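You operate a simulated robot arm through the tools that you are given. There is no shell and no other tool. Be economical: measure what you need, move in short steps, check, and stop when the job is done.

The job below is to be done with a simulated two-armed robot. You get a single attempt, and the scene is never put back.

Task
Finish curing the pressed panel under the mat at the form card's heat.
Fine: switch the socket on, set the heat knob, hold the controller and press its key; switch off once it shows CURED. Leave the plug in and the mat to cool.

The check looks at the end state, three seconds after you hand in, the way a careful person would. Anything else that was tipped, shoved, dropped, spilled or broken makes it a failure.

Robot
Two 7-joint arms with two-finger parallel grippers on one trunk, on a base that drives. Base frame: it is fixed to the floor where the robot stands at the start and does not move with it; the origin is under the middle of the robot, x ahead of it, y to its left, z up; the surface under the hand at the start is at about z = 0.9. Readings come in m, degrees, newtons and seconds.
The left shoulder is at the start at [0.07, 0.163, 1.17], the right one opposite. With the tool pointing down near the work surface each hand reaches from about 0.4 to 0.88 m from the robot's upright axis, wherever it stands, measured 20 degrees to its own side. Places, roughly: cure platen [0.5, 0.6, 0.9]; heat key [0.5, 0.4, 0.9]; mat heat knob [0.5, 0.4, 1]; socket switch [0.5, 0.2, 1]. Payload 3.43 kg a hand.
The TCP of each hand is the grasp point between the finger pads, 0.034 m short of the fingertips. In the tool frame z runs along the fingers and y along their closing line. The gripper opens to 0.128 m. The fingers are 0.024 m wide and 0.012 m thick; the gripper's body (0.048 by 0.13 m) begins 0.096 m behind the TCP.
Orientation is that of the tool frame in the base frame, as [roll, pitch, yaw] about the fixed x, y, z axes, in that order (R = Rz(yaw) Ry(pitch) Rx(roll)). With the fingers straight down and closing along the base's y, the tool's x points along the base's -x, its y along +y and its z along -z.

Tools
- The arms move only by the tool send_rows. It takes "left_plan", "right_plan" or both (then of equal length, played together; a hand with none holds still); each is a list of rows, each a list of 3 entries, a list of its own where there are three numbers: the shift along the tool's x, y, z in units of 250 mm (1.0 is 250 mm), then the turn, a rotation vector about the tool's x, y, z in units of 90 degrees (1.0 is 90 degrees), then the gripper command, from -1 (fully open) to 1 (shut), values between in proportion. In form: [[[tx, ty, tz], [rx, ry, rz], hand], ...]. A call has 1 to 8 rows; each row is the pose to reach, as a shift and turn from the pose commanded when the call began, along the tool's axes at that moment. A call with a number of a shift or a turn outside -1 to 1 is refused whole. A row lasts 0.2 s, in which the tool goes at most 0.05 m and 8.6 degrees; a call with a longer step from one row to the next is refused whole, and so is a gripper value outside its range. Where a pose cannot be reached the arm comes as near as it can. A force on the tool above 40 N (or 10 N above the force at the start of the call, whichever is more), or a blocked arm, ends the call early, and 0.2 s more pass. Each finger travels about 0.153 m/s and halts on what it meets, pressing with about 31 N; the grip force reading is that of the motor and also rises with nothing between the fingers. The clock runs only during rows and for 0.2 s after the last one: add rows that repeat a pose to give the fingers time. It gives the time, the measured TCP pose, the force on the tool (base axes), the opening and the grip force at its end, in the units of the frame above (readings bear some noise), with the torque about the TCP (base axes, N m) and any sound that the robot's microphone picked up, and new pictures: "show" is both (left out), scene, wrist or none (wrist: the cameras of the hands that moved).
- Cameras (640 x 400 px; columns grow to the right, rows downward): "scene" is now at [0.1533, 0.0487, 1.4178]; the picture's right is [0.44, -0.90, 0.00], its down [-0.34, -0.17, -0.93] and it looks along [0.83, 0.41, -0.38] (base axes); focal length 214 px, centre (320, 200). "left" rides on the left gripper at [0.076, 0.011, -0.16] in its tool frame; the picture's right is [-0.15, 0.99, 0.00], its down [-0.88, -0.13, -0.46] and it looks along [-0.45, -0.07, 0.89] (tool axes); focal length 234 px, centre (320, 200). "right" rides on the right gripper at [0.076, -0.011, -0.16] in its tool frame; the picture's right is [0.15, 0.99, 0.00], its down [-0.88, 0.13, -0.46] and it looks along [-0.45, 0.07, 0.89] (tool axes); focal length 234 px, centre (320, 200). There is no depth. A picture from a camera that has moved, and an enlarged one, comes with that camera's place and axes in the base frame and with its lens. The place of the scene camera against the robot may be out by one fixed shift of up to 0.025 m in any direction.
- move_column(by): slides the trunk up (or, below 0, down) by that many m; the arms and the scene camera ride with it, the base frame stays. It gives what a move gives, with no picture.
- drive_base(legs): drives the robot by 1 to 6 legs, each [ahead, left, turn to the left] in m, m and degrees, along the robot's own axes; the way and the turn of a leg run together, so that a leg with both is an arc; at most 1.5 m and 180 degrees a leg. The arms and the cameras ride along, it lands a little off, and it stops where it bumps. It gives what a move gives, and a new picture of the scene camera.
- turn_head(pan, tilt): turns the head with the scene camera to pan (to the left, within 86 degrees either way) and tilt (down, from -29 to 69), counted from straight ahead of the robot. It gives what a move gives, and a new picture of the scene camera.
- inspect(camera, box): a new picture of the part [left, top, right, bottom] of that camera's present view, enlarged. It takes no simulated time.
- job_done(): hands the job in; it is judged then, once.

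Go step by step. Nothing tells you exact positions but the pictures and the camera data: compare them with the known pose of the tool, close in by small moves and look again before you grip or let go. The budget is 120 turns and 260 pictures, counting those below and the enlarged ones. Unless the task says otherwise, let go and move clear before handing in, and close with one line.

The tools are called after "Call:" by a JSON object that holds its "op" and its "data". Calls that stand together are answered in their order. send_rows: Moves the arms, as the interface text tells. Its arguments: {"type":"object","properties":{"left_plan":{"type":"array","items":{"type":"array"}},"right_plan":{"type":"array","items":{"type":"array"}},"show":{"type":"string","enum":["both","scene","wrist","none"]}},"required":[]} The other tools are called the same way: move_column (by) slides the trunk up or down; drive_base (legs) drives the base; turn_head (pan, tilt) turns the head that bears the scene camera; inspect (camera, box) takes an enlarged picture of a part of a camera's view; job_done () hands the job in.

At the start:

```text
t: 0.0
left_eef_pos: [0.3212, 0.4908, 1.251]
left_ee_rot: [179.9, 0.1, -179.9]
left_force: [-0.2, 0.2, -0.3]
left_ft_torque: [0.0, 0.01, 0.01]
left_opening: 0.1278
left_gripper_force: 0.2
right_eef_pos: [0.3591, 0.0424, 1.3464]
right_ee_rot: [179.9, 0.0, -180.0]
right_force: [0.3, 0.4, -0.2]
right_ft_torque: [-0.01, 0.01, 0.02]
right_opening: 0.128
right_gripper_force: 0.2
trunk travel left (down, up): [-0.65, 0.29]
robot x, y, heading: [0.0018, 0.0018, 0.0]
head pan, tilt: [26.0, 22.1]
```

scene: 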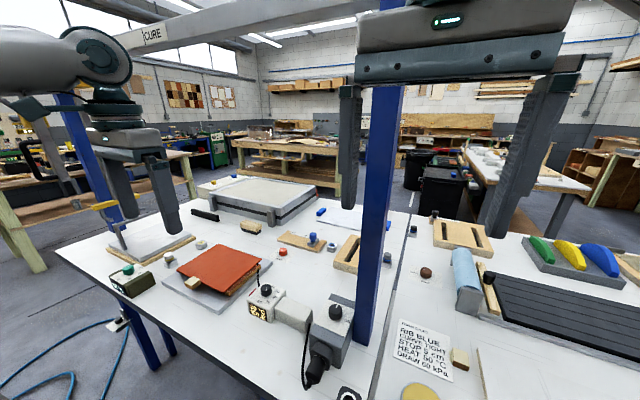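
right: 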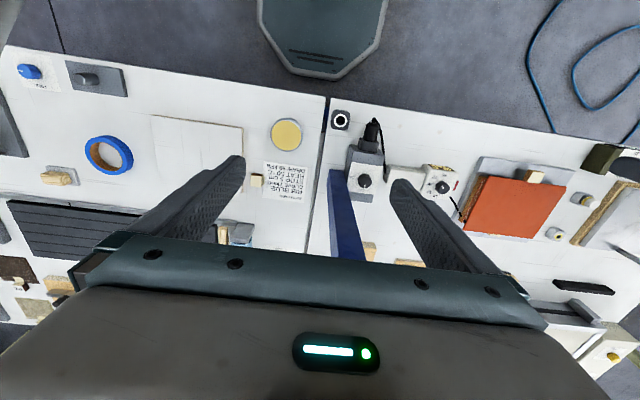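
left: 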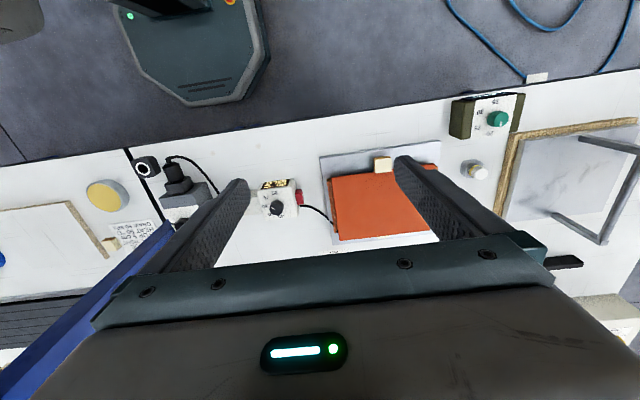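

I see the orange mat, a controller with knob and display, a socket with switch, and the form card. First I enlarge the card, the controller and the socket.

Call:
{"op": "inspect", "data": {"camera": "scene", "box": [380, 310, 480, 390]}}

Call:
{"op": "inspect", "data": {"camera": "scene", "box": [230, 260, 380, 400]}}

Call:
{"op": "inspect", "data": {"camera": "left", "box": [120, 140, 350, 240]}}

Call:
{"op": "inspect", "data": {"camera": "right", "box": [320, 100, 480, 220]}}

```text
5.00 times, centred on (430, 350) of scene
camera zoom: at [0.1533, 0.0487, 1.4178], right [0.44, -0.9, 0.0], down [-0.34, -0.17, -0.93], along [0.83, 0.41, -0.38], focal length 1072 px, centre (-230, -550)
```

zoom: 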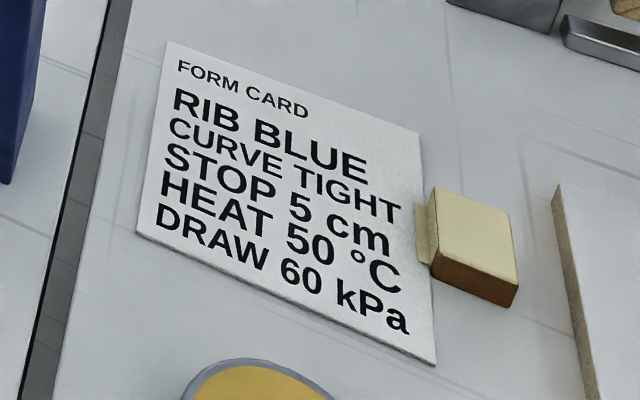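

```text
2.86 times, centred on (305, 330) of scene
camera zoom: at [0.1533, 0.0487, 1.4178], right [0.44, -0.9, 0.0], down [-0.34, -0.17, -0.93], along [0.83, 0.41, -0.38], focal length 613 px, centre (363, -171)
```

zoom: 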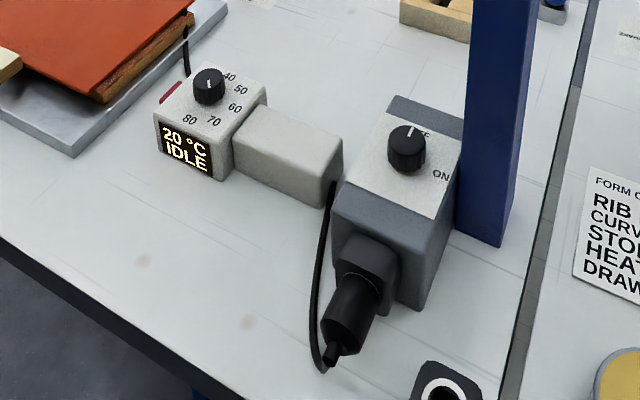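

```text
2.78 times, centred on (235, 190) of left
camera zoom: at [0.2446, 0.5, 1.4122], right [0.15, 0.99, 0.0], down [0.88, -0.13, 0.46], along [0.45, -0.07, -0.89], focal length 652 px, centre (556, 228)
```

zoom: 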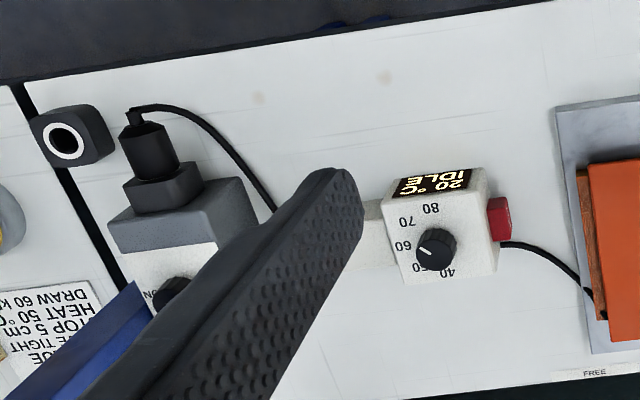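

```text
3.33 times, centred on (400, 160) of right
camera zoom: at [0.2831, 0.0314, 1.5066], right [-0.15, 0.99, 0.0], down [0.88, 0.13, 0.46], along [0.45, 0.07, -0.89], focal length 781 px, centre (53, 333)
```

zoom: 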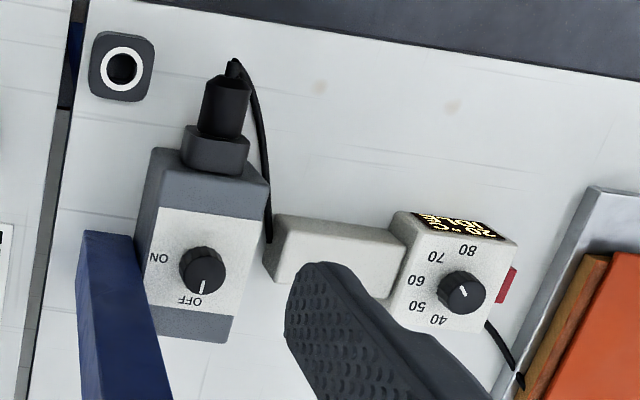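

The card calls for 50 °C. The socket switch is a rotary knob (OFF points away, ON points right) near (0.48, 0.17), with a blue post close to it. The controller knob is near (0.469, 0.372, 0.97), and its red key is on the +y face. I'll bring the left hand closer for a better look.

Call:
{"op": "send_rows", "data": {"left_plan": [[[-0.04, -0.12, 0.13], [0, 0, 0], -1], [[-0.08, -0.24, 0.26], [0, 0, 0], -1], [[-0.12, -0.36, 0.39], [0, 0, 0], -1], [[-0.16, -0.48, 0.52], [0, 0, 0], -1]], "show": "both"}}

Call:
{"op": "inspect", "data": {"camera": "left", "box": [200, 100, 440, 250]}}

```text
t: 1.0
left_eef_pos: [0.3646, 0.3704, 1.1217]
left_ee_rot: [179.9, 0.1, -179.9]
left_force: [-0.9, 1.3, 0.3]
left_ft_torque: [0.01, 0.04, 0.01]
left_opening: 0.1281
left_gripper_force: 0.2
right_eef_pos: [0.3597, 0.0417, 1.3461]
right_ee_rot: [179.9, -0.1, -180.0]
right_force: [0.9, 0.4, 0.3]
right_ft_torque: [0.02, 0.02, 0.0]
right_opening: 0.128
right_gripper_force: 0.1
trunk travel left (down, up): [-0.65, 0.29]
robot x, y, heading: [0.0014, 0.0002, 0.0]
head pan, tilt: [26.0, 22.1]
camera scene: at [0.1553, 0.0475, 1.4177], right [0.44, -0.9, 0.0], down [-0.34, -0.16, -0.93], along [0.83, 0.41, -0.38], focal length 214 px, centre (320, 200)
camera left: at [0.2887, 0.3802, 1.2821], right [0.14, 0.99, 0.0], down [0.88, -0.13, 0.46], along [0.45, -0.06, -0.89], focal length 234 px, centre (320, 200)
```

scene: 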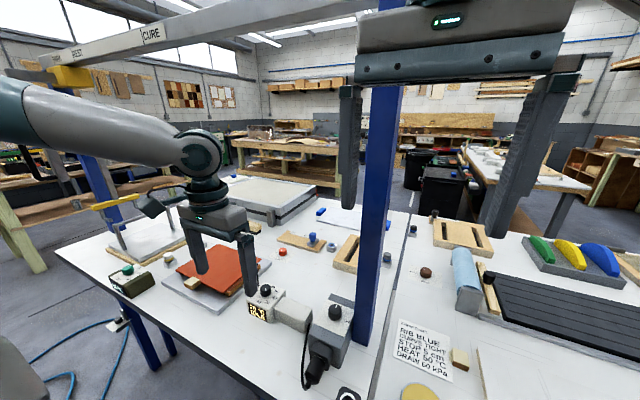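
left: 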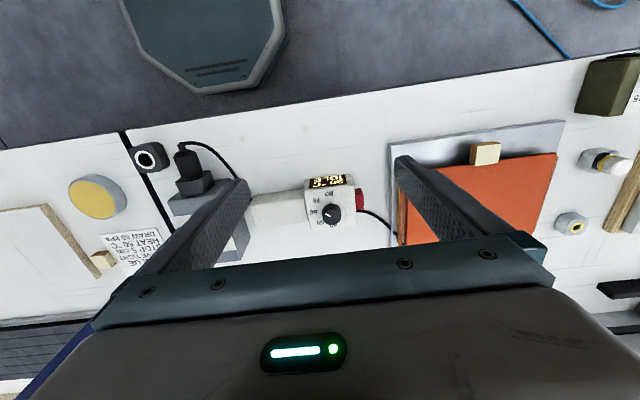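

```text
2.67 times, centred on (320, 175) of left
camera zoom: at [0.2887, 0.3802, 1.2821], right [0.14, 0.99, 0.0], down [0.88, -0.13, 0.46], along [0.45, -0.06, -0.89], focal length 624 px, centre (320, 267)
```

zoom: 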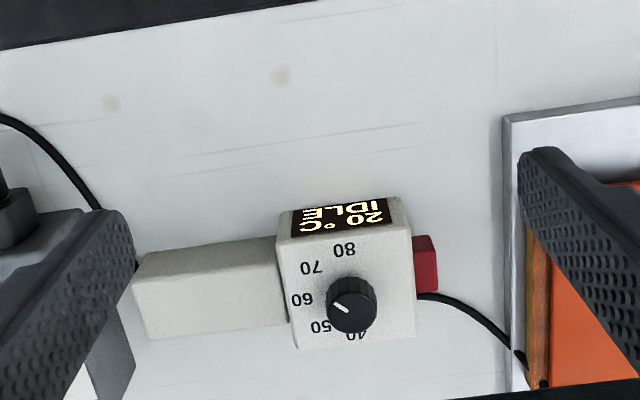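

The controller sits just under the left hand's view. I'll zoom in further on the pointer and the key.

Call:
{"op": "inspect", "data": {"camera": "left", "box": [300, 170, 372, 232]}}

Call:
{"op": "inspect", "data": {"camera": "scene", "box": [240, 270, 300, 330]}}

Call:
{"op": "inspect", "data": {"camera": "scene", "box": [290, 280, 380, 380]}}

```text
6.45 times, centred on (336, 201) of left
camera zoom: at [0.2887, 0.3802, 1.2821], right [0.14, 0.99, 0.0], down [0.88, -0.13, 0.46], along [0.45, -0.06, -0.89], focal length 1511 px, centre (217, 194)
```

zoom: 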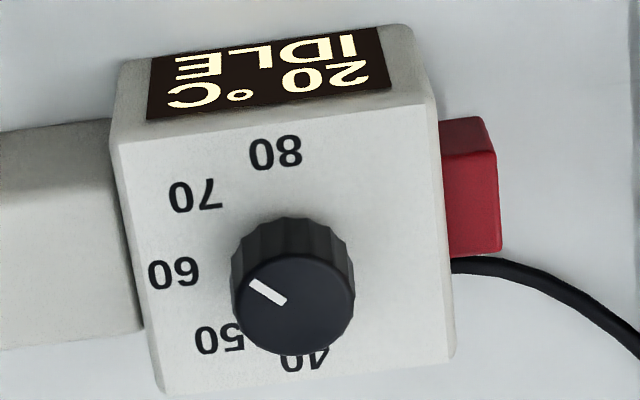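

```text
6.67 times, centred on (270, 300) of scene
camera zoom: at [0.1553, 0.0475, 1.4177], right [0.44, -0.9, 0.0], down [-0.34, -0.16, -0.93], along [0.83, 0.41, -0.38], focal length 1430 px, centre (653, -467)
```

zoom: 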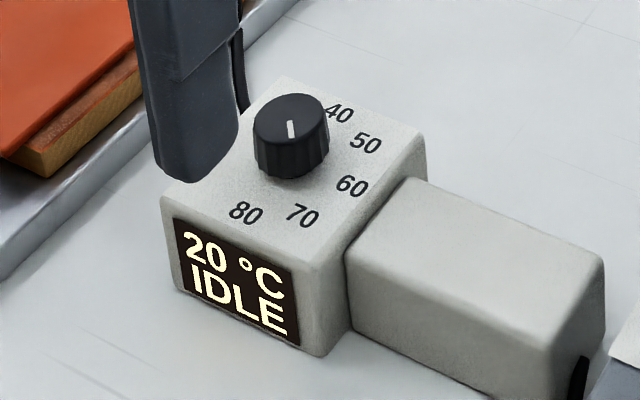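

```text
4.00 times, centred on (335, 330) of scene
camera zoom: at [0.1553, 0.0475, 1.4177], right [0.44, -0.9, 0.0], down [-0.34, -0.16, -0.93], along [0.83, 0.41, -0.38], focal length 858 px, centre (260, -320)
```

zoom: 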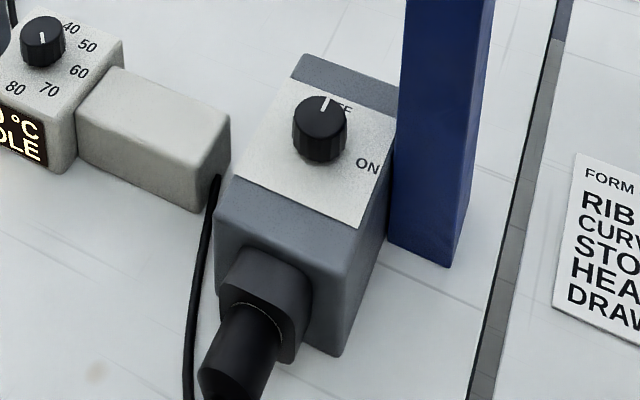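

The pointer is now near 70. The dial runs about 45° per 10 °C, so 50 means roughly 90° counterclockwise seen from above. Next I move the right hand aside and bring the left hand in front of the socket to measure it.

Call:
{"op": "send_rows", "data": {"left_plan": [[[0, -0.18, -0.15], [0, 0, 0], -1], [[0, -0.36, -0.15], [0, 0, 0], -1], [[0, -0.54, -0.15], [0, 0, 0], -1], [[0, -0.7, -0.15], [0, 0, 0], -1]], "right_plan": [[[0, -0.19, 0], [0, 0, 0], -1], [[0, -0.38, 0], [0, 0, 0], -1], [[0, -0.56, 0], [0, 0, 0], -1], [[0, -0.7, 0], [0, 0, 0], -1]], "show": "both"}}

Call:
{"op": "inspect", "data": {"camera": "left", "box": [220, 100, 420, 230]}}

Call:
{"op": "inspect", "data": {"camera": "right", "box": [380, 60, 640, 230]}}

```text
refused: row 1 steps farther than a row can; nothing moved
```

```text
3.08 times, centred on (320, 165) of left
camera zoom: at [0.2887, 0.3802, 1.2821], right [0.14, 0.99, 0.0], down [0.88, -0.13, 0.46], along [0.45, -0.06, -0.89], focal length 720 px, centre (320, 308)
```

zoom: 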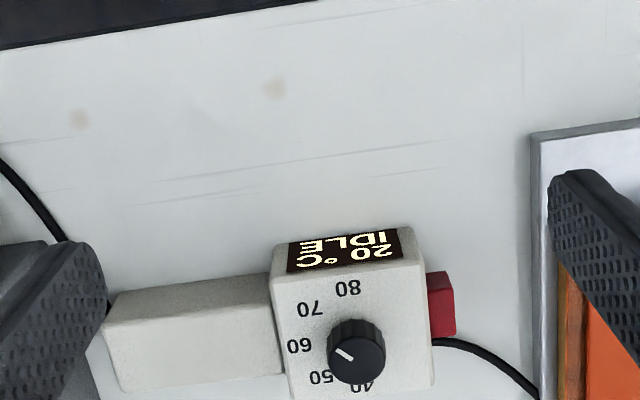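

```text
2.35 times, centred on (510, 145) of right
camera zoom: at [0.2853, 0.0303, 1.5061], right [-0.15, 0.99, 0.0], down [0.88, 0.13, 0.45], along [0.45, 0.07, -0.89], focal length 551 px, centre (-127, 329)
```

zoom: 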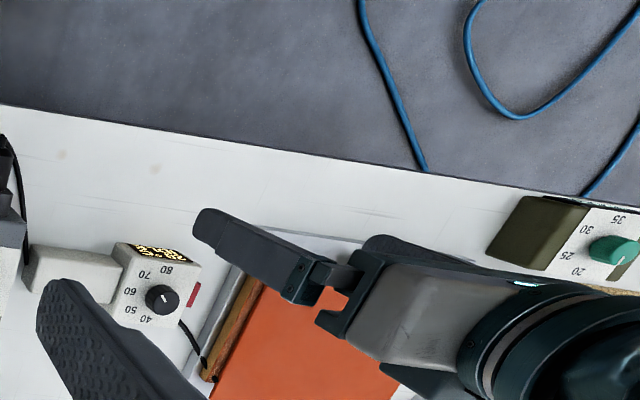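

The call was refused because the first row's step was too long. I'll resend it with smaller steps.

Call:
{"op": "send_rows", "data": {"left_plan": [[[0, -0.1, -0.12], [0, 0, 0], -1], [[0, -0.28, -0.15], [0, 0, 0], -1], [[0, -0.46, -0.15], [0, 0, 0], -1], [[0, -0.6, -0.15], [0, 0, 0], -1], [[0, -0.7, -0.15], [0, 0, 0], -1]], "right_plan": [[[0, -0.19, 0], [0, 0, 0], -1], [[0, -0.38, 0], [0, 0, 0], -1], [[0, -0.56, 0], [0, 0, 0], -1], [[0, -0.7, 0], [0, 0, 0], -1], [[0, -0.7, 0], [0, 0, 0], -1]], "show": "both"}}

Call:
{"op": "inspect", "data": {"camera": "left", "box": [220, 100, 420, 230]}}

```text
t: 2.2
left_eef_pos: [0.3633, 0.1964, 1.1579]
left_ee_rot: [-180.0, 0.1, -179.8]
left_force: [0.8, -0.6, -0.2]
left_ft_torque: [0.02, -0.01, 0.0]
left_opening: 0.1281
left_gripper_force: 0.1
right_eef_pos: [0.3592, -0.13, 1.3444]
right_ee_rot: [-179.8, -0.1, 180.0]
right_force: [0.8, 0.7, -0.2]
right_ft_torque: [-0.04, 0.02, -0.01]
right_opening: 0.1281
right_gripper_force: 0.1
trunk travel left (down, up): [-0.65, 0.29]
robot x, y, heading: [0.0007, -0.0018, 0.2]
head pan, tilt: [26.0, 22.1]
camera scene: at [0.1553, 0.05, 1.4175], right [0.44, -0.9, 0.0], down [-0.34, -0.17, -0.93], along [0.83, 0.41, -0.38], focal length 214 px, centre (320, 200)
camera right: at [0.2855, -0.1425, 1.504], right [-0.15, 0.99, 0.0], down [0.88, 0.13, 0.45], along [0.45, 0.07, -0.89], focal length 234 px, centre (320, 200)
camera left: at [0.2879, 0.2071, 1.3181], right [0.15, 0.99, 0.0], down [0.88, -0.13, 0.46], along [0.45, -0.07, -0.89], focal length 234 px, centre (320, 200)
```

scene: 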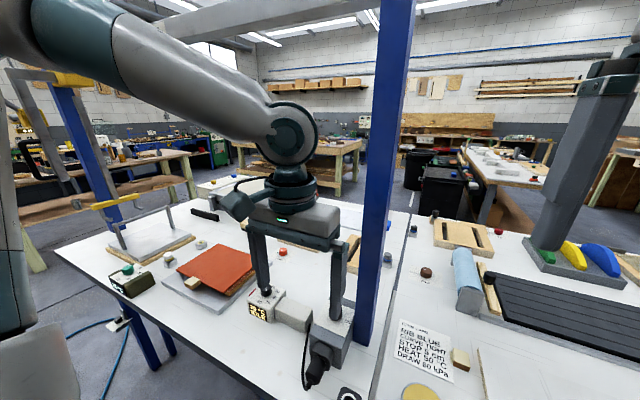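
right: 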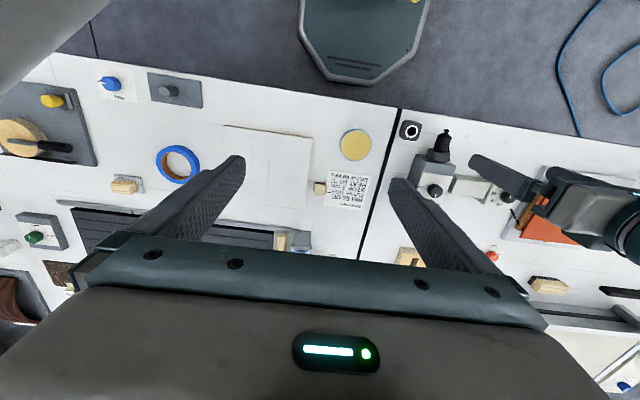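
left: 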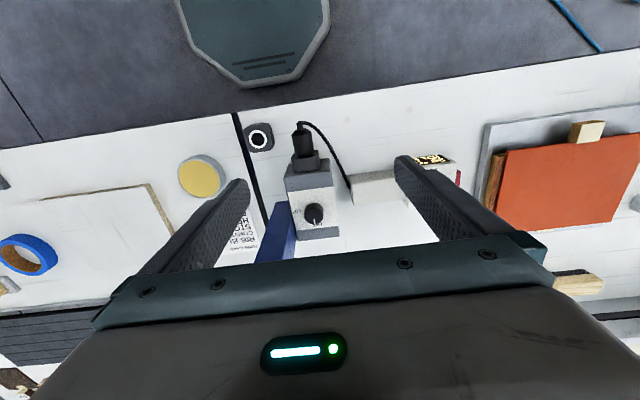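

```text
3.08 times, centred on (320, 165) of left
camera zoom: at [0.2879, 0.2071, 1.3181], right [0.15, 0.99, 0.0], down [0.88, -0.13, 0.46], along [0.45, -0.07, -0.89], focal length 720 px, centre (320, 308)
```

zoom: 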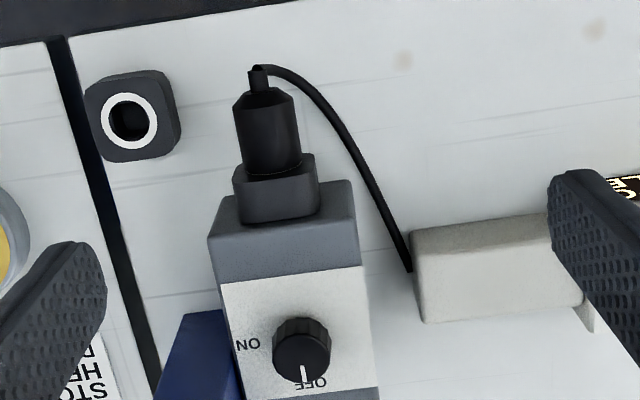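

The socket knob's top triangulates to (0.474, 0.169, 1.00), radius about 15 mm. The post's front face is at x ≈ 0.49, y below about 0.12. I'll turn the left hand 35°, narrow the gripper and hover over the knob, keeping the body clear of the post.

Call:
{"op": "send_rows", "data": {"left_plan": [[[0, -0.02, 0.04], [0, 0, 0.08], -0.1], [[0, -0.04, 0.08], [0, 0, 0.16], -0.1], [[-0.03, -0.06, 0.12], [0, 0, 0.24], -0.1], [[-0.06, -0.08, 0.16], [0, 0, 0.32], -0.1], [[-0.1, -0.11, 0.2], [0, 0, 0.39], -0.1], [[-0.23, -0.11, 0.24], [0, 0, 0.39], -0.1], [[-0.35, -0.11, 0.28], [0, 0, 0.39], -0.1], [[-0.443, -0.11, 0.32], [0, 0, 0.39], -0.1]], "show": "both"}}

Call:
{"op": "inspect", "data": {"camera": "scene", "box": [270, 230, 400, 360]}}

Call:
{"op": "inspect", "data": {"camera": "left", "box": [240, 80, 440, 205]}}

```text
t: 4.0
left_eef_pos: [0.4721, 0.1672, 1.078]
left_ee_rot: [179.8, 0.0, 144.9]
left_force: [0.4, -0.6, -0.4]
left_ft_torque: [0.0, -0.03, -0.01]
left_opening: 0.0704
left_gripper_force: 0.0
right_eef_pos: [0.3592, -0.1337, 1.3442]
right_ee_rot: [-180.0, -0.1, -180.0]
right_force: [0.4, 0.0, 0.1]
right_ft_torque: [0.0, 0.02, 0.03]
right_opening: 0.128
right_gripper_force: 0.0
trunk travel left (down, up): [-0.65, 0.29]
robot x, y, heading: [0.0003, -0.0002, -0.0]
head pan, tilt: [26.0, 22.1]
camera scene: at [0.1544, 0.0488, 1.4177], right [0.44, -0.9, 0.0], down [-0.34, -0.17, -0.93], along [0.83, 0.41, -0.38], focal length 214 px, centre (320, 200)
camera left: at [0.4171, 0.2187, 1.2384], right [0.69, 0.73, 0.0], down [0.65, -0.61, 0.46], along [0.33, -0.31, -0.89], focal length 234 px, centre (320, 200)
```

scene: 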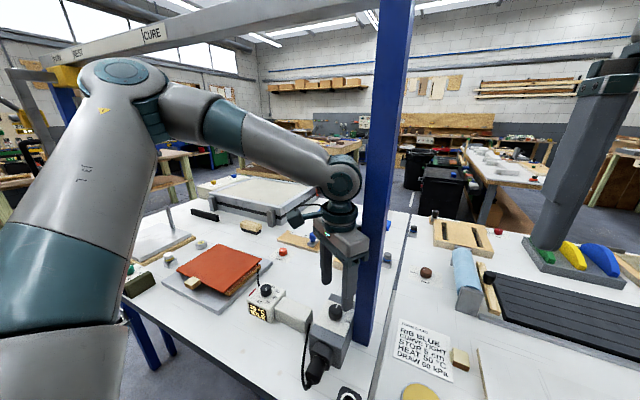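
left: 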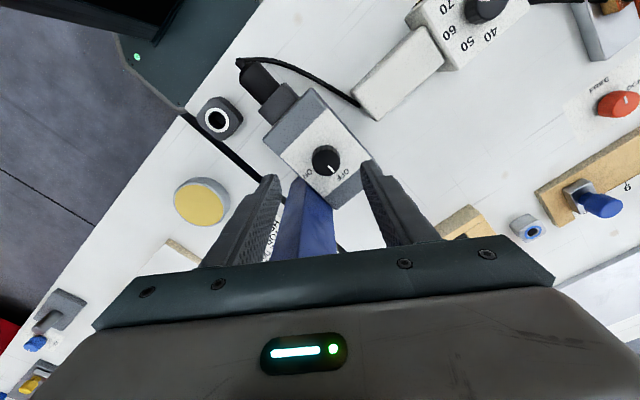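

```text
3.08 times, centred on (335, 295) of scene
camera zoom: at [0.1544, 0.0488, 1.4177], right [0.44, -0.9, 0.0], down [-0.34, -0.17, -0.93], along [0.83, 0.41, -0.38], focal length 660 px, centre (274, -92)
```

zoom: 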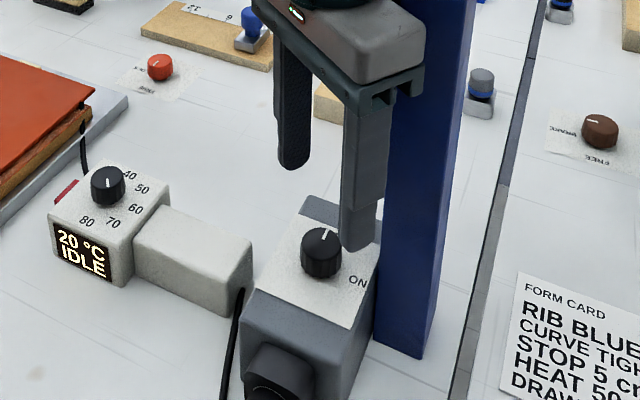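

```text
3.20 times, centred on (340, 142) of left
camera zoom: at [0.4171, 0.2187, 1.2384], right [0.69, 0.73, 0.0], down [0.65, -0.61, 0.46], along [0.33, -0.31, -0.89], focal length 749 px, centre (256, 384)
```

zoom: 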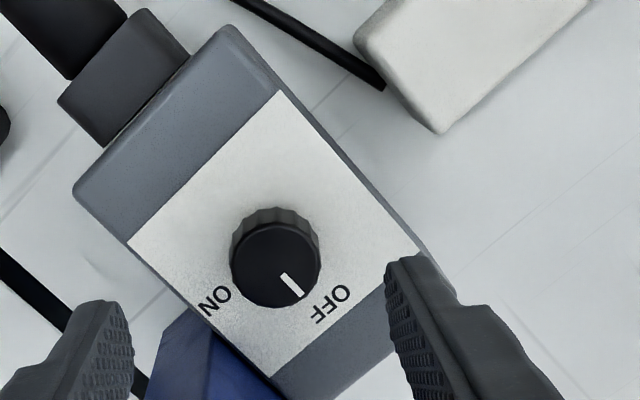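

The view from above confirms the knob at about (0.477, 0.170). I'll lower to it, then close.

Call:
{"op": "send_rows", "data": {"left_plan": [[[-0.006, 0.019, 0.1], [0, 0, 0], -0.1], [[-0.006, 0.019, 0.17], [0, 0, 0], -0.1], [[-0.006, 0.019, 0.228], [0, 0, 0], -0.1], [[-0.006, 0.019, 0.228], [0, 0, 0], -0.1]], "show": "wrist"}}

Call:
{"op": "inspect", "data": {"camera": "scene", "box": [290, 250, 390, 350]}}

```text
t: 5.0
left_eef_pos: [0.4756, 0.1714, 1.0234]
left_ee_rot: [180.0, 0.0, 145.0]
left_force: [0.6, -0.2, -0.2]
left_ft_torque: [0.03, 0.01, 0.02]
left_opening: 0.0703
left_gripper_force: 0.0
right_eef_pos: [0.3588, -0.1326, 1.3434]
right_ee_rot: [-180.0, -0.1, 180.0]
right_force: [0.1, -0.1, -0.3]
right_ft_torque: [0.0, -0.01, -0.01]
right_opening: 0.1281
right_gripper_force: 0.0
trunk travel left (down, up): [-0.65, 0.29]
robot x, y, heading: [-0.0043, 0.0001, 0.1]
head pan, tilt: [26.0, 22.1]
camera left: at [0.4199, 0.2228, 1.1829], right [0.69, 0.73, 0.0], down [0.65, -0.61, 0.46], along [0.33, -0.31, -0.89], focal length 234 px, centre (320, 200)
```

left: 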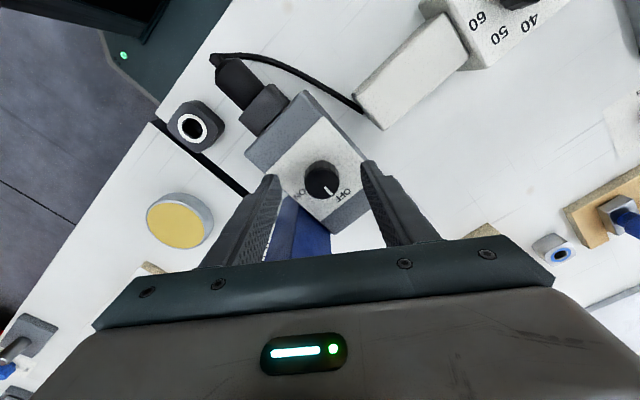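

```text
4.00 times, centred on (340, 300) of scene
camera zoom: at [0.1535, 0.0485, 1.4178], right [0.44, -0.9, 0.0], down [-0.34, -0.17, -0.93], along [0.83, 0.41, -0.38], focal length 858 px, centre (240, -200)
```

zoom: 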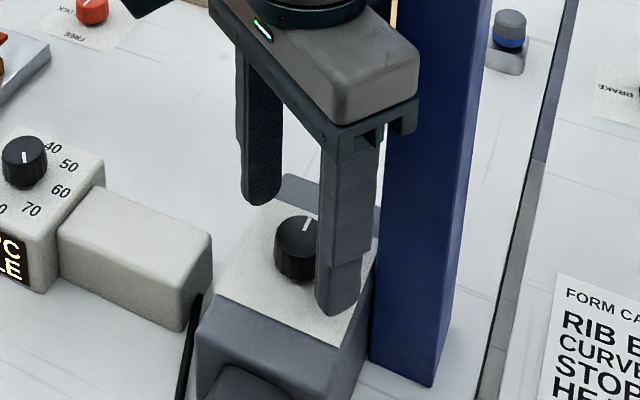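

The fingers straddle the knob and the body clears the post. Now I close.

Call:
{"op": "send_rows", "data": {"left_plan": [[[0, 0, 0.012], [0, 0, 0], 0.3], [[0, 0, 0.012], [0, 0, 0], 0.7], [[0, 0, 0.012], [0, 0, 0], 0.7]], "show": "wrist"}}

```text
t: 5.8
left_eef_pos: [0.4765, 0.1733, 1.0197]
left_ee_rot: [179.9, 0.0, 145.0]
left_force: [2.9, 4.0, 5.0]
left_ft_torque: [0.34, 0.11, -0.01]
left_opening: 0.0304
left_gripper_force: 45.1
right_eef_pos: [0.3591, -0.1326, 1.3447]
right_ee_rot: [-180.0, 0.0, -180.0]
right_force: [0.1, 0.2, 0.2]
right_ft_torque: [-0.01, 0.01, -0.01]
right_opening: 0.1278
right_gripper_force: 0.1
trunk travel left (down, up): [-0.65, 0.29]
robot x, y, heading: [0.0022, 0.0027, 0.3]
head pan, tilt: [26.0, 22.1]
camera left: at [0.4203, 0.2237, 1.18], right [0.69, 0.73, 0.0], down [0.65, -0.61, 0.46], along [0.33, -0.31, -0.89], focal length 234 px, centre (320, 200)
```

left: 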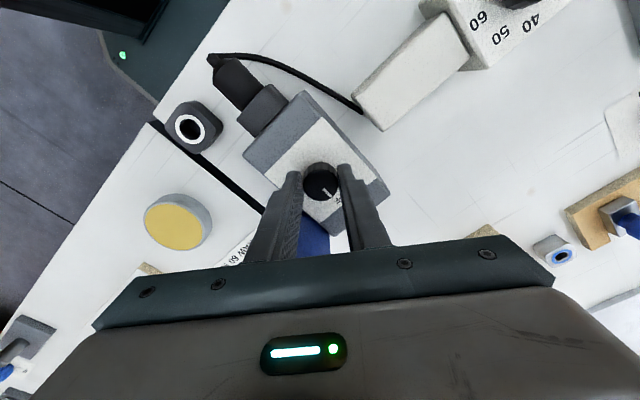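

The knob is gripped (opening 30 mm). Turning clockwise about 55°.

Call:
{"op": "send_rows", "data": {"left_plan": [[[0, 0, 0], [0, 0, 0.09], 0.7], [[0, 0, 0], [0, 0, 0.18], 0.7], [[0, 0, 0], [0, 0, 0.27], 0.7], [[0, 0, 0], [0, 0, 0.36], 0.7], [[0, 0, 0], [0, 0, 0.45], 0.7], [[0, 0, 0], [0, 0, 0.54], 0.7], [[0, 0, 0], [0, 0, 0.6], 0.7]], "show": "both"}}

Call:
{"op": "inspect", "data": {"camera": "scene", "box": [230, 250, 390, 350]}}

```text
t: 7.1
left_eef_pos: [0.4793, 0.1736, 1.0188]
left_ee_rot: [179.6, -0.1, 101.2]
left_force: [6.1, 9.7, 0.5]
left_ft_torque: [-0.11, -0.53, 0.06]
left_opening: 0.0307
left_gripper_force: 45.0
right_eef_pos: [0.3586, -0.1315, 1.344]
right_ee_rot: [-180.0, 0.0, -179.9]
right_force: [-0.1, -0.6, -0.1]
right_ft_torque: [0.06, -0.04, 0.01]
right_opening: 0.1281
right_gripper_force: 0.0
trunk travel left (down, up): [-0.65, 0.29]
robot x, y, heading: [0.0024, -0.0002, -0.0]
head pan, tilt: [26.0, 22.1]
stopped in row 6 (left hand): the force on the tool passed its limit at 42 N (the readings are from after the stop); the commanded pose is now the measured one
camera scene: at [0.1537, 0.0498, 1.4173], right [0.44, -0.9, 0.0], down [-0.34, -0.17, -0.93], along [0.83, 0.41, -0.38], focal length 214 px, centre (320, 200)
camera left: at [0.4736, 0.2487, 1.1802], right [1.0, 0.05, 0.01], down [0.04, -0.89, 0.45], along [0.03, -0.45, -0.89], focal length 234 px, centre (320, 200)
```

scene: 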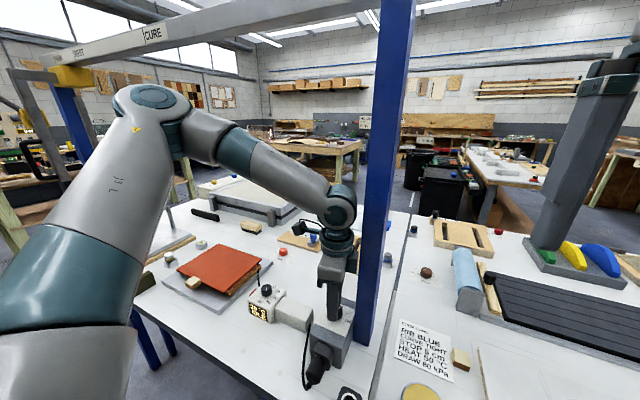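
left: 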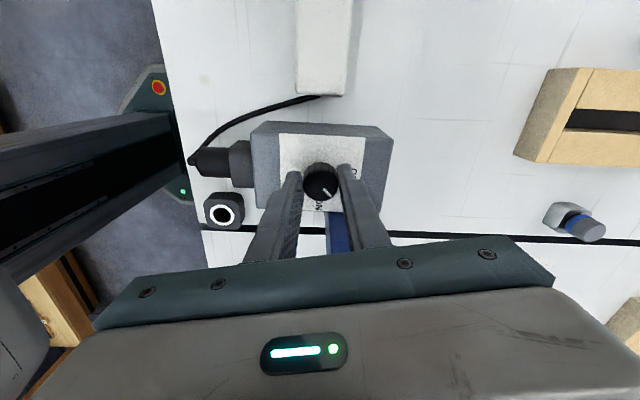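

```text
4.00 times, centred on (310, 300) of scene
camera zoom: at [0.1537, 0.0498, 1.4173], right [0.44, -0.9, 0.0], down [-0.34, -0.17, -0.93], along [0.83, 0.41, -0.38], focal length 858 px, centre (360, -200)
```

zoom: 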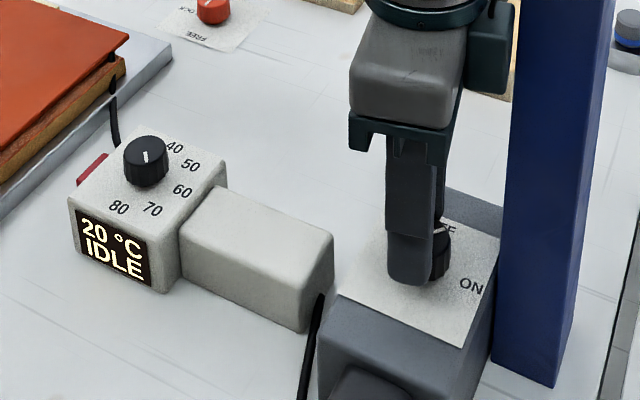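

It turned about 44° cleanly and then built up side force from being slightly off centre. I'll let go, turn back with the fingers open, re-centre on (0.4797, 0.171) and grip again.

Call:
{"op": "send_rows", "data": {"left_plan": [[[0, 0, 0], [0, 0, 0], -0.1], [[0, 0, -0.01], [0, 0, 0], -0.1], [[-0.01, 0, -0.01], [0, 0, -0.09], -0.1], [[-0.01, 0, -0.01], [0, 0, -0.18], -0.1], [[-0.01, 0, -0.01], [0, 0, -0.27], -0.1], [[-0.01, 0, -0.01], [0, 0, -0.36], -0.1], [[-0.01, 0, -0.01], [0, 0, -0.45], -0.1], [[-0.01, 0, -0.01], [0, 0, -0.5], -0.1]], "show": "wrist"}}

Call:
{"op": "inspect", "data": {"camera": "left", "box": [270, 130, 370, 230]}}

```text
t: 8.9
left_eef_pos: [0.4781, 0.1689, 1.0243]
left_ee_rot: [179.6, 0.2, 146.3]
left_force: [0.7, 0.3, 1.2]
left_ft_torque: [0.0, -0.05, -0.03]
left_opening: 0.0701
left_gripper_force: 0.0
right_eef_pos: [0.3576, -0.1328, 1.3445]
right_ee_rot: [-179.9, 0.2, -180.0]
right_force: [-0.6, -0.5, 0.2]
right_ft_torque: [0.0, -0.03, 0.03]
right_opening: 0.1282
right_gripper_force: 0.1
trunk travel left (down, up): [-0.65, 0.29]
robot x, y, heading: [0.0032, -0.0004, -0.0]
head pan, tilt: [26.0, 22.1]
camera left: at [0.4197, 0.2191, 1.1836], right [0.67, 0.74, 0.01], down [0.66, -0.6, 0.46], along [0.35, -0.3, -0.89], focal length 234 px, centre (320, 200)
```

left: 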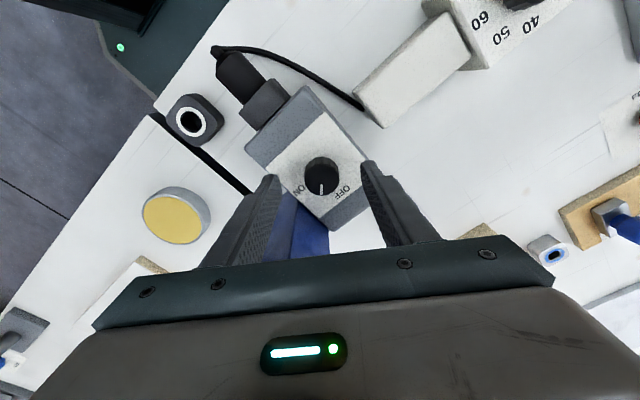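

```text
4.00 times, centred on (320, 180) of left
camera zoom: at [0.4197, 0.2191, 1.1836], right [0.67, 0.74, 0.01], down [0.66, -0.6, 0.46], along [0.35, -0.3, -0.89], focal length 937 px, centre (320, 280)
```

zoom: 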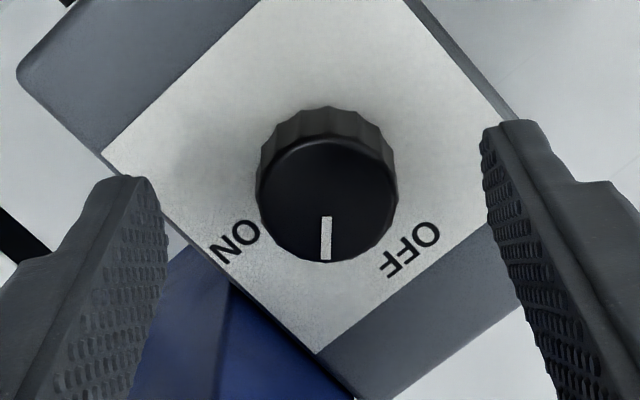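

The knob is halfway, pointing between OFF and ON. I'll grip again and finish the turn.

Call:
{"op": "send_rows", "data": {"left_plan": [[[0.003, 0.007, 0.014], [0, 0, 0], 0.7], [[0.003, 0.007, 0.014], [0, 0, 0], 0.7], [[0.003, 0.007, 0.014], [0, 0, 0.09], 0.7], [[0.003, 0.007, 0.014], [0, 0, 0.18], 0.7], [[0.003, 0.007, 0.014], [0, 0, 0.27], 0.7], [[0.003, 0.007, 0.014], [0, 0, 0.36], 0.7], [[0.003, 0.007, 0.014], [0, 0, 0.44], 0.7], [[0.003, 0.007, 0.014], [0, 0, 0.52], 0.7]], "show": "wrist"}}

Call:
{"op": "inspect", "data": {"camera": "scene", "box": [230, 250, 390, 350]}}

Call:
{"op": "inspect", "data": {"camera": "left", "box": [270, 130, 370, 230]}}

```text
t: 10.7
left_eef_pos: [0.4801, 0.1726, 1.0201]
left_ee_rot: [179.6, 0.0, 99.3]
left_force: [9.0, 13.0, 27.3]
left_ft_torque: [0.51, -0.13, 0.58]
left_opening: 0.0302
left_gripper_force: 45.0
right_eef_pos: [0.3586, -0.1313, 1.3467]
right_ee_rot: [179.9, 0.0, -179.9]
right_force: [0.1, 0.1, -0.3]
right_ft_torque: [0.0, -0.02, 0.01]
right_opening: 0.1281
right_gripper_force: 0.1
trunk travel left (down, up): [-0.65, 0.29]
robot x, y, heading: [0.0018, -0.0021, -0.1]
head pan, tilt: [26.0, 22.1]
camera left: at [0.4767, 0.2472, 1.1796], right [1.0, 0.02, 0.01], down [0.01, -0.89, 0.45], along [0.01, -0.45, -0.89], focal length 234 px, centre (320, 200)
```

left: 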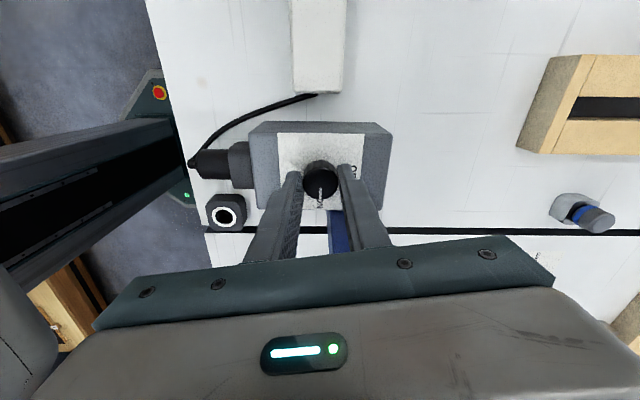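

```text
4.00 times, centred on (310, 300) of scene
camera zoom: at [0.1527, 0.0502, 1.4179], right [0.44, -0.9, 0.0], down [-0.34, -0.17, -0.93], along [0.83, 0.41, -0.38], focal length 858 px, centre (360, -200)
```

zoom: 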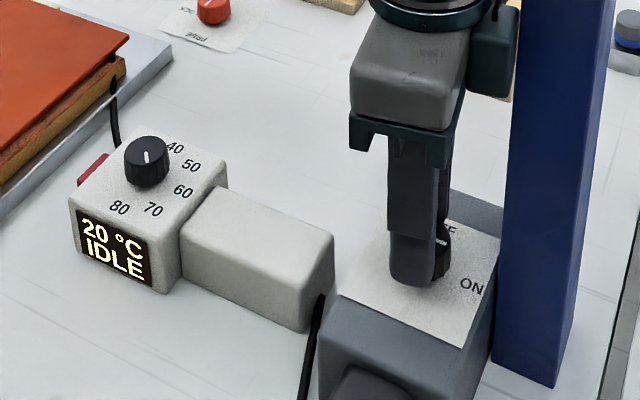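

```text
4.00 times, centred on (320, 180) of left
camera zoom: at [0.4767, 0.2472, 1.1796], right [1.0, 0.02, 0.01], down [0.01, -0.89, 0.45], along [0.01, -0.45, -0.89], focal length 937 px, centre (320, 280)
```

zoom: 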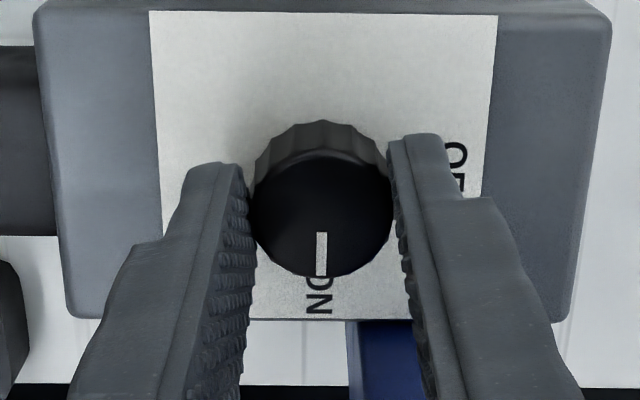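

The pointer is on ON. I'll release, rise, and carry the left hand over to the controller's heat knob.

Call:
{"op": "send_rows", "data": {"left_plan": [[[0, 0, 0], [0, 0, 0], -0.1], [[0, 0, -0.02], [0, 0, 0], -0.1], [[0, 0, -0.2], [0, 0, 0], -0.1], [[0.12, 0.02, -0.32], [0, 0, 0], -0.1], [[0.3, 0.04, -0.32], [0, 0, 0], -0.1], [[0.48, 0.06, -0.32], [0, 0, 0], -0.1], [[0.66, 0.08, -0.32], [0, 0, 0], -0.1], [[0.796, 0.096, -0.32], [0, 0, 0], -0.1]], "show": "both"}}

Call:
{"op": "inspect", "data": {"camera": "left", "box": [260, 100, 390, 210]}}

Call:
{"op": "inspect", "data": {"camera": "scene", "box": [230, 250, 390, 350]}}

```text
t: 12.5
left_eef_pos: [0.4676, 0.3724, 1.1019]
left_ee_rot: [179.6, 0.1, 99.3]
left_force: [-0.5, 0.9, 0.3]
left_ft_torque: [-0.02, 0.02, 0.01]
left_opening: 0.0705
left_gripper_force: 0.0
right_eef_pos: [0.3579, -0.1306, 1.3434]
right_ee_rot: [-180.0, 0.1, -179.9]
right_force: [-0.7, 0.0, -0.3]
right_ft_torque: [-0.03, 0.01, -0.03]
right_opening: 0.128
right_gripper_force: 0.0
trunk travel left (down, up): [-0.65, 0.29]
robot x, y, heading: [0.002, 0.0024, -0.1]
head pan, tilt: [26.0, 22.1]
camera scene: at [0.1532, 0.0505, 1.4178], right [0.44, -0.9, 0.0], down [-0.34, -0.17, -0.93], along [0.83, 0.41, -0.38], focal length 214 px, centre (320, 200)
camera left: at [0.4652, 0.4473, 1.2628], right [1.0, 0.02, 0.01], down [0.01, -0.89, 0.45], along [0.01, -0.45, -0.89], focal length 234 px, centre (320, 200)
```

scene: 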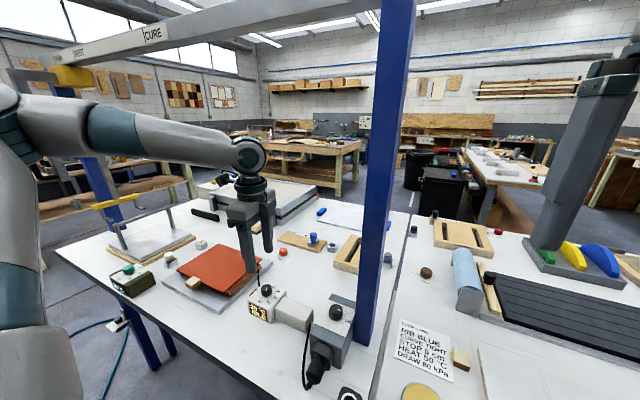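
left: 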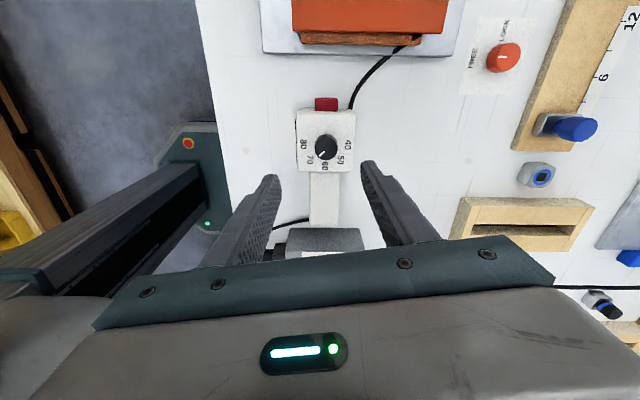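

```text
3.64 times, centred on (325, 155) of left
camera zoom: at [0.4652, 0.4473, 1.2628], right [1.0, 0.02, 0.01], down [0.01, -0.89, 0.45], along [0.01, -0.45, -0.89], focal length 852 px, centre (302, 364)
```

zoom: 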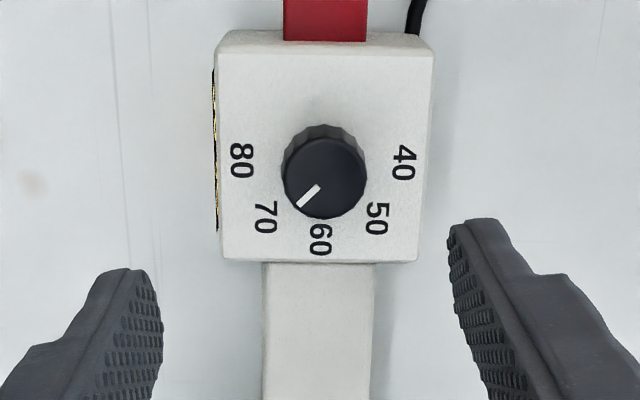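

```text
4.00 times, centred on (310, 300) of scene
camera zoom: at [0.1532, 0.0505, 1.4178], right [0.44, -0.9, 0.0], down [-0.34, -0.17, -0.93], along [0.83, 0.41, -0.38], focal length 858 px, centre (360, -200)
```

zoom: 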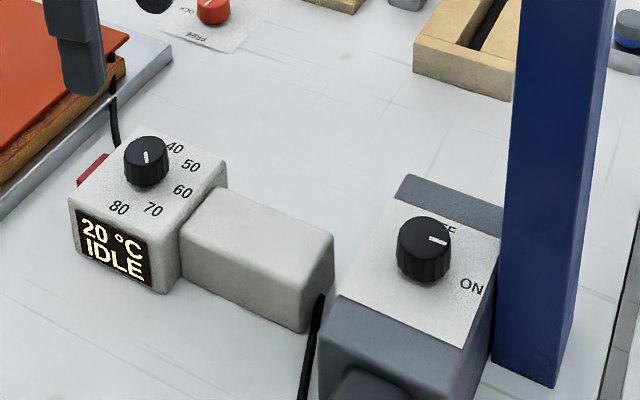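

This is a clear view: the pointer sits on 70, and 50 is exactly 90° counterclockwise. The knob is at (0.4756, 0.372), so I go down around it.

Call:
{"op": "send_rows", "data": {"left_plan": [[[-0.005, 0.032, 0.15], [0, 0, 0], -0.1], [[-0.005, 0.032, 0.3], [0, 0, 0], -0.1], [[-0.005, 0.032, 0.37], [0, 0, 0], -0.1], [[-0.005, 0.032, 0.43], [0, 0, 0], -0.1], [[-0.005, 0.032, 0.43], [0, 0, 0], -0.1]], "show": "wrist"}}

Call:
{"op": "inspect", "data": {"camera": "scene", "box": [230, 250, 310, 330]}}

Call:
{"op": "inspect", "data": {"camera": "left", "box": [260, 110, 390, 210]}}

```text
t: 13.7
left_eef_pos: [0.4777, 0.3716, 0.9924]
left_ee_rot: [179.6, -0.1, 99.4]
left_force: [0.6, 0.7, 0.8]
left_ft_torque: [0.01, 0.01, 0.0]
left_opening: 0.0705
left_gripper_force: 0.1
right_eef_pos: [0.3581, -0.1315, 1.3453]
right_ee_rot: [-180.0, 0.0, 180.0]
right_force: [0.1, 0.0, 0.3]
right_ft_torque: [0.0, -0.02, 0.02]
right_opening: 0.1281
right_gripper_force: 0.1
trunk travel left (down, up): [-0.65, 0.29]
robot x, y, heading: [-0.0006, 0.0024, -0.2]
head pan, tilt: [26.0, 22.1]
camera left: at [0.4754, 0.4469, 1.1538], right [1.0, 0.02, 0.01], down [0.01, -0.89, 0.45], along [0.01, -0.45, -0.89], focal length 234 px, centre (320, 200)
```

left: 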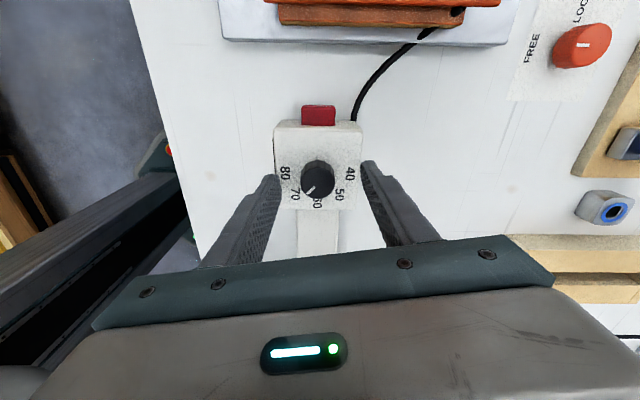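

```text
5.00 times, centred on (270, 290) of scene
camera zoom: at [0.1532, 0.0489, 1.4179], right [0.44, -0.9, 0.0], down [-0.34, -0.17, -0.93], along [0.83, 0.41, -0.38], focal length 1072 px, centre (570, -250)
```

zoom: 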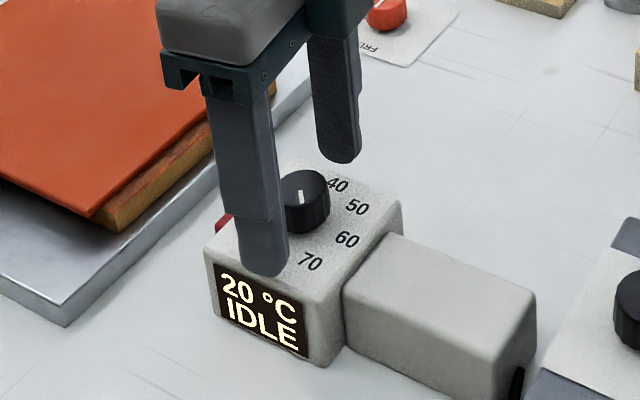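

```text
4.00 times, centred on (325, 160) of left
camera zoom: at [0.4754, 0.4469, 1.1538], right [1.0, 0.02, 0.01], down [0.01, -0.89, 0.45], along [0.01, -0.45, -0.89], focal length 937 px, centre (300, 360)
```

zoom: 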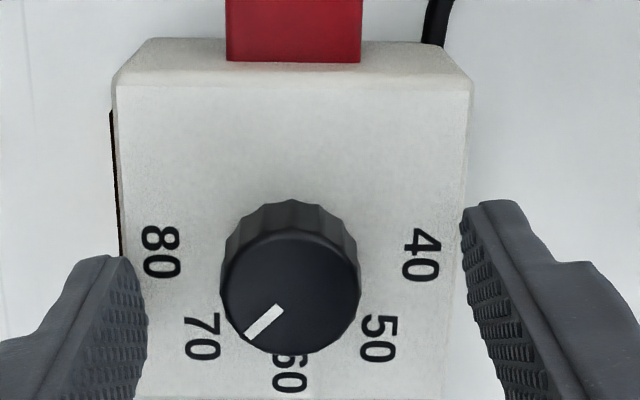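

Good alignment, except I shift 2 mm in −x. Then I close and turn the first part counterclockwise.

Call:
{"op": "send_rows", "data": {"left_plan": [[[0, -0.008, 0], [0, 0, 0], 0.7], [[0, -0.008, 0], [0, 0, 0], 0.7], [[0, -0.008, 0], [0, 0, -0.08], 0.7], [[0, -0.008, 0], [0, 0, -0.17], 0.7], [[0, -0.008, 0], [0, 0, -0.26], 0.7], [[0, -0.008, 0], [0, 0, -0.35], 0.7], [[0, -0.008, 0], [0, 0, -0.43], 0.7], [[0, -0.008, 0], [0, 0, -0.51], 0.7]], "show": "wrist"}}

Call:
{"op": "inspect", "data": {"camera": "left", "box": [260, 110, 390, 210]}}

Call:
{"op": "inspect", "data": {"camera": "scene", "box": [230, 250, 330, 330]}}

```text
t: 15.5
left_eef_pos: [0.4761, 0.3701, 0.9926]
left_ee_rot: [179.5, 0.3, 145.3]
left_force: [4.3, 1.2, 15.8]
left_ft_torque: [0.29, 0.32, -0.03]
left_opening: 0.0288
left_gripper_force: 30.7
right_eef_pos: [0.3587, -0.1336, 1.3439]
right_ee_rot: [179.8, 0.0, 180.0]
right_force: [-0.7, 0.5, -0.7]
right_ft_torque: [-0.03, 0.02, -0.01]
right_opening: 0.1279
right_gripper_force: 0.0
trunk travel left (down, up): [-0.65, 0.29]
robot x, y, heading: [-0.0013, -0.0003, -0.2]
head pan, tilt: [26.0, 22.1]
camera left: at [0.4188, 0.4215, 1.1533], right [0.68, 0.73, 0.01], down [0.65, -0.61, 0.46], along [0.34, -0.31, -0.89], focal length 234 px, centre (320, 200)
```

left: 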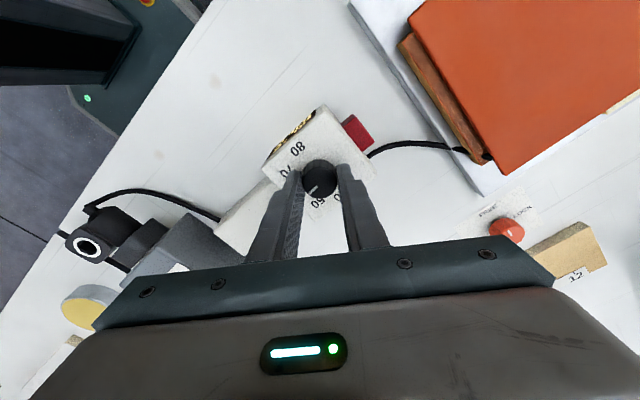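

```text
4.00 times, centred on (325, 160) of left
camera zoom: at [0.4188, 0.4215, 1.1533], right [0.68, 0.73, 0.01], down [0.65, -0.61, 0.46], along [0.34, -0.31, -0.89], focal length 937 px, centre (300, 360)
```

zoom: 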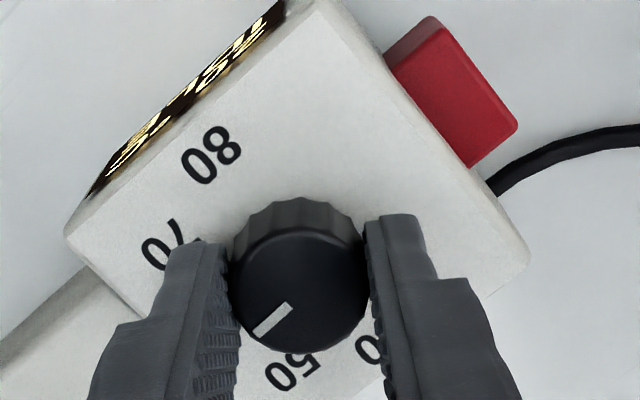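

```text
5.00 times, centred on (280, 290) of scene
camera zoom: at [0.1532, 0.0477, 1.418], right [0.44, -0.9, 0.0], down [-0.34, -0.16, -0.93], along [0.83, 0.41, -0.38], focal length 1072 px, centre (520, -250)
```

zoom: 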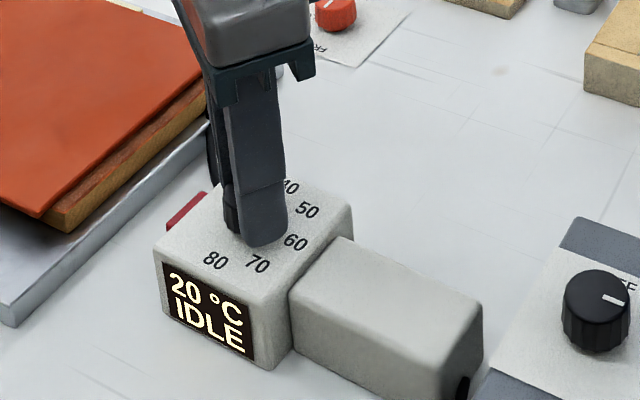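

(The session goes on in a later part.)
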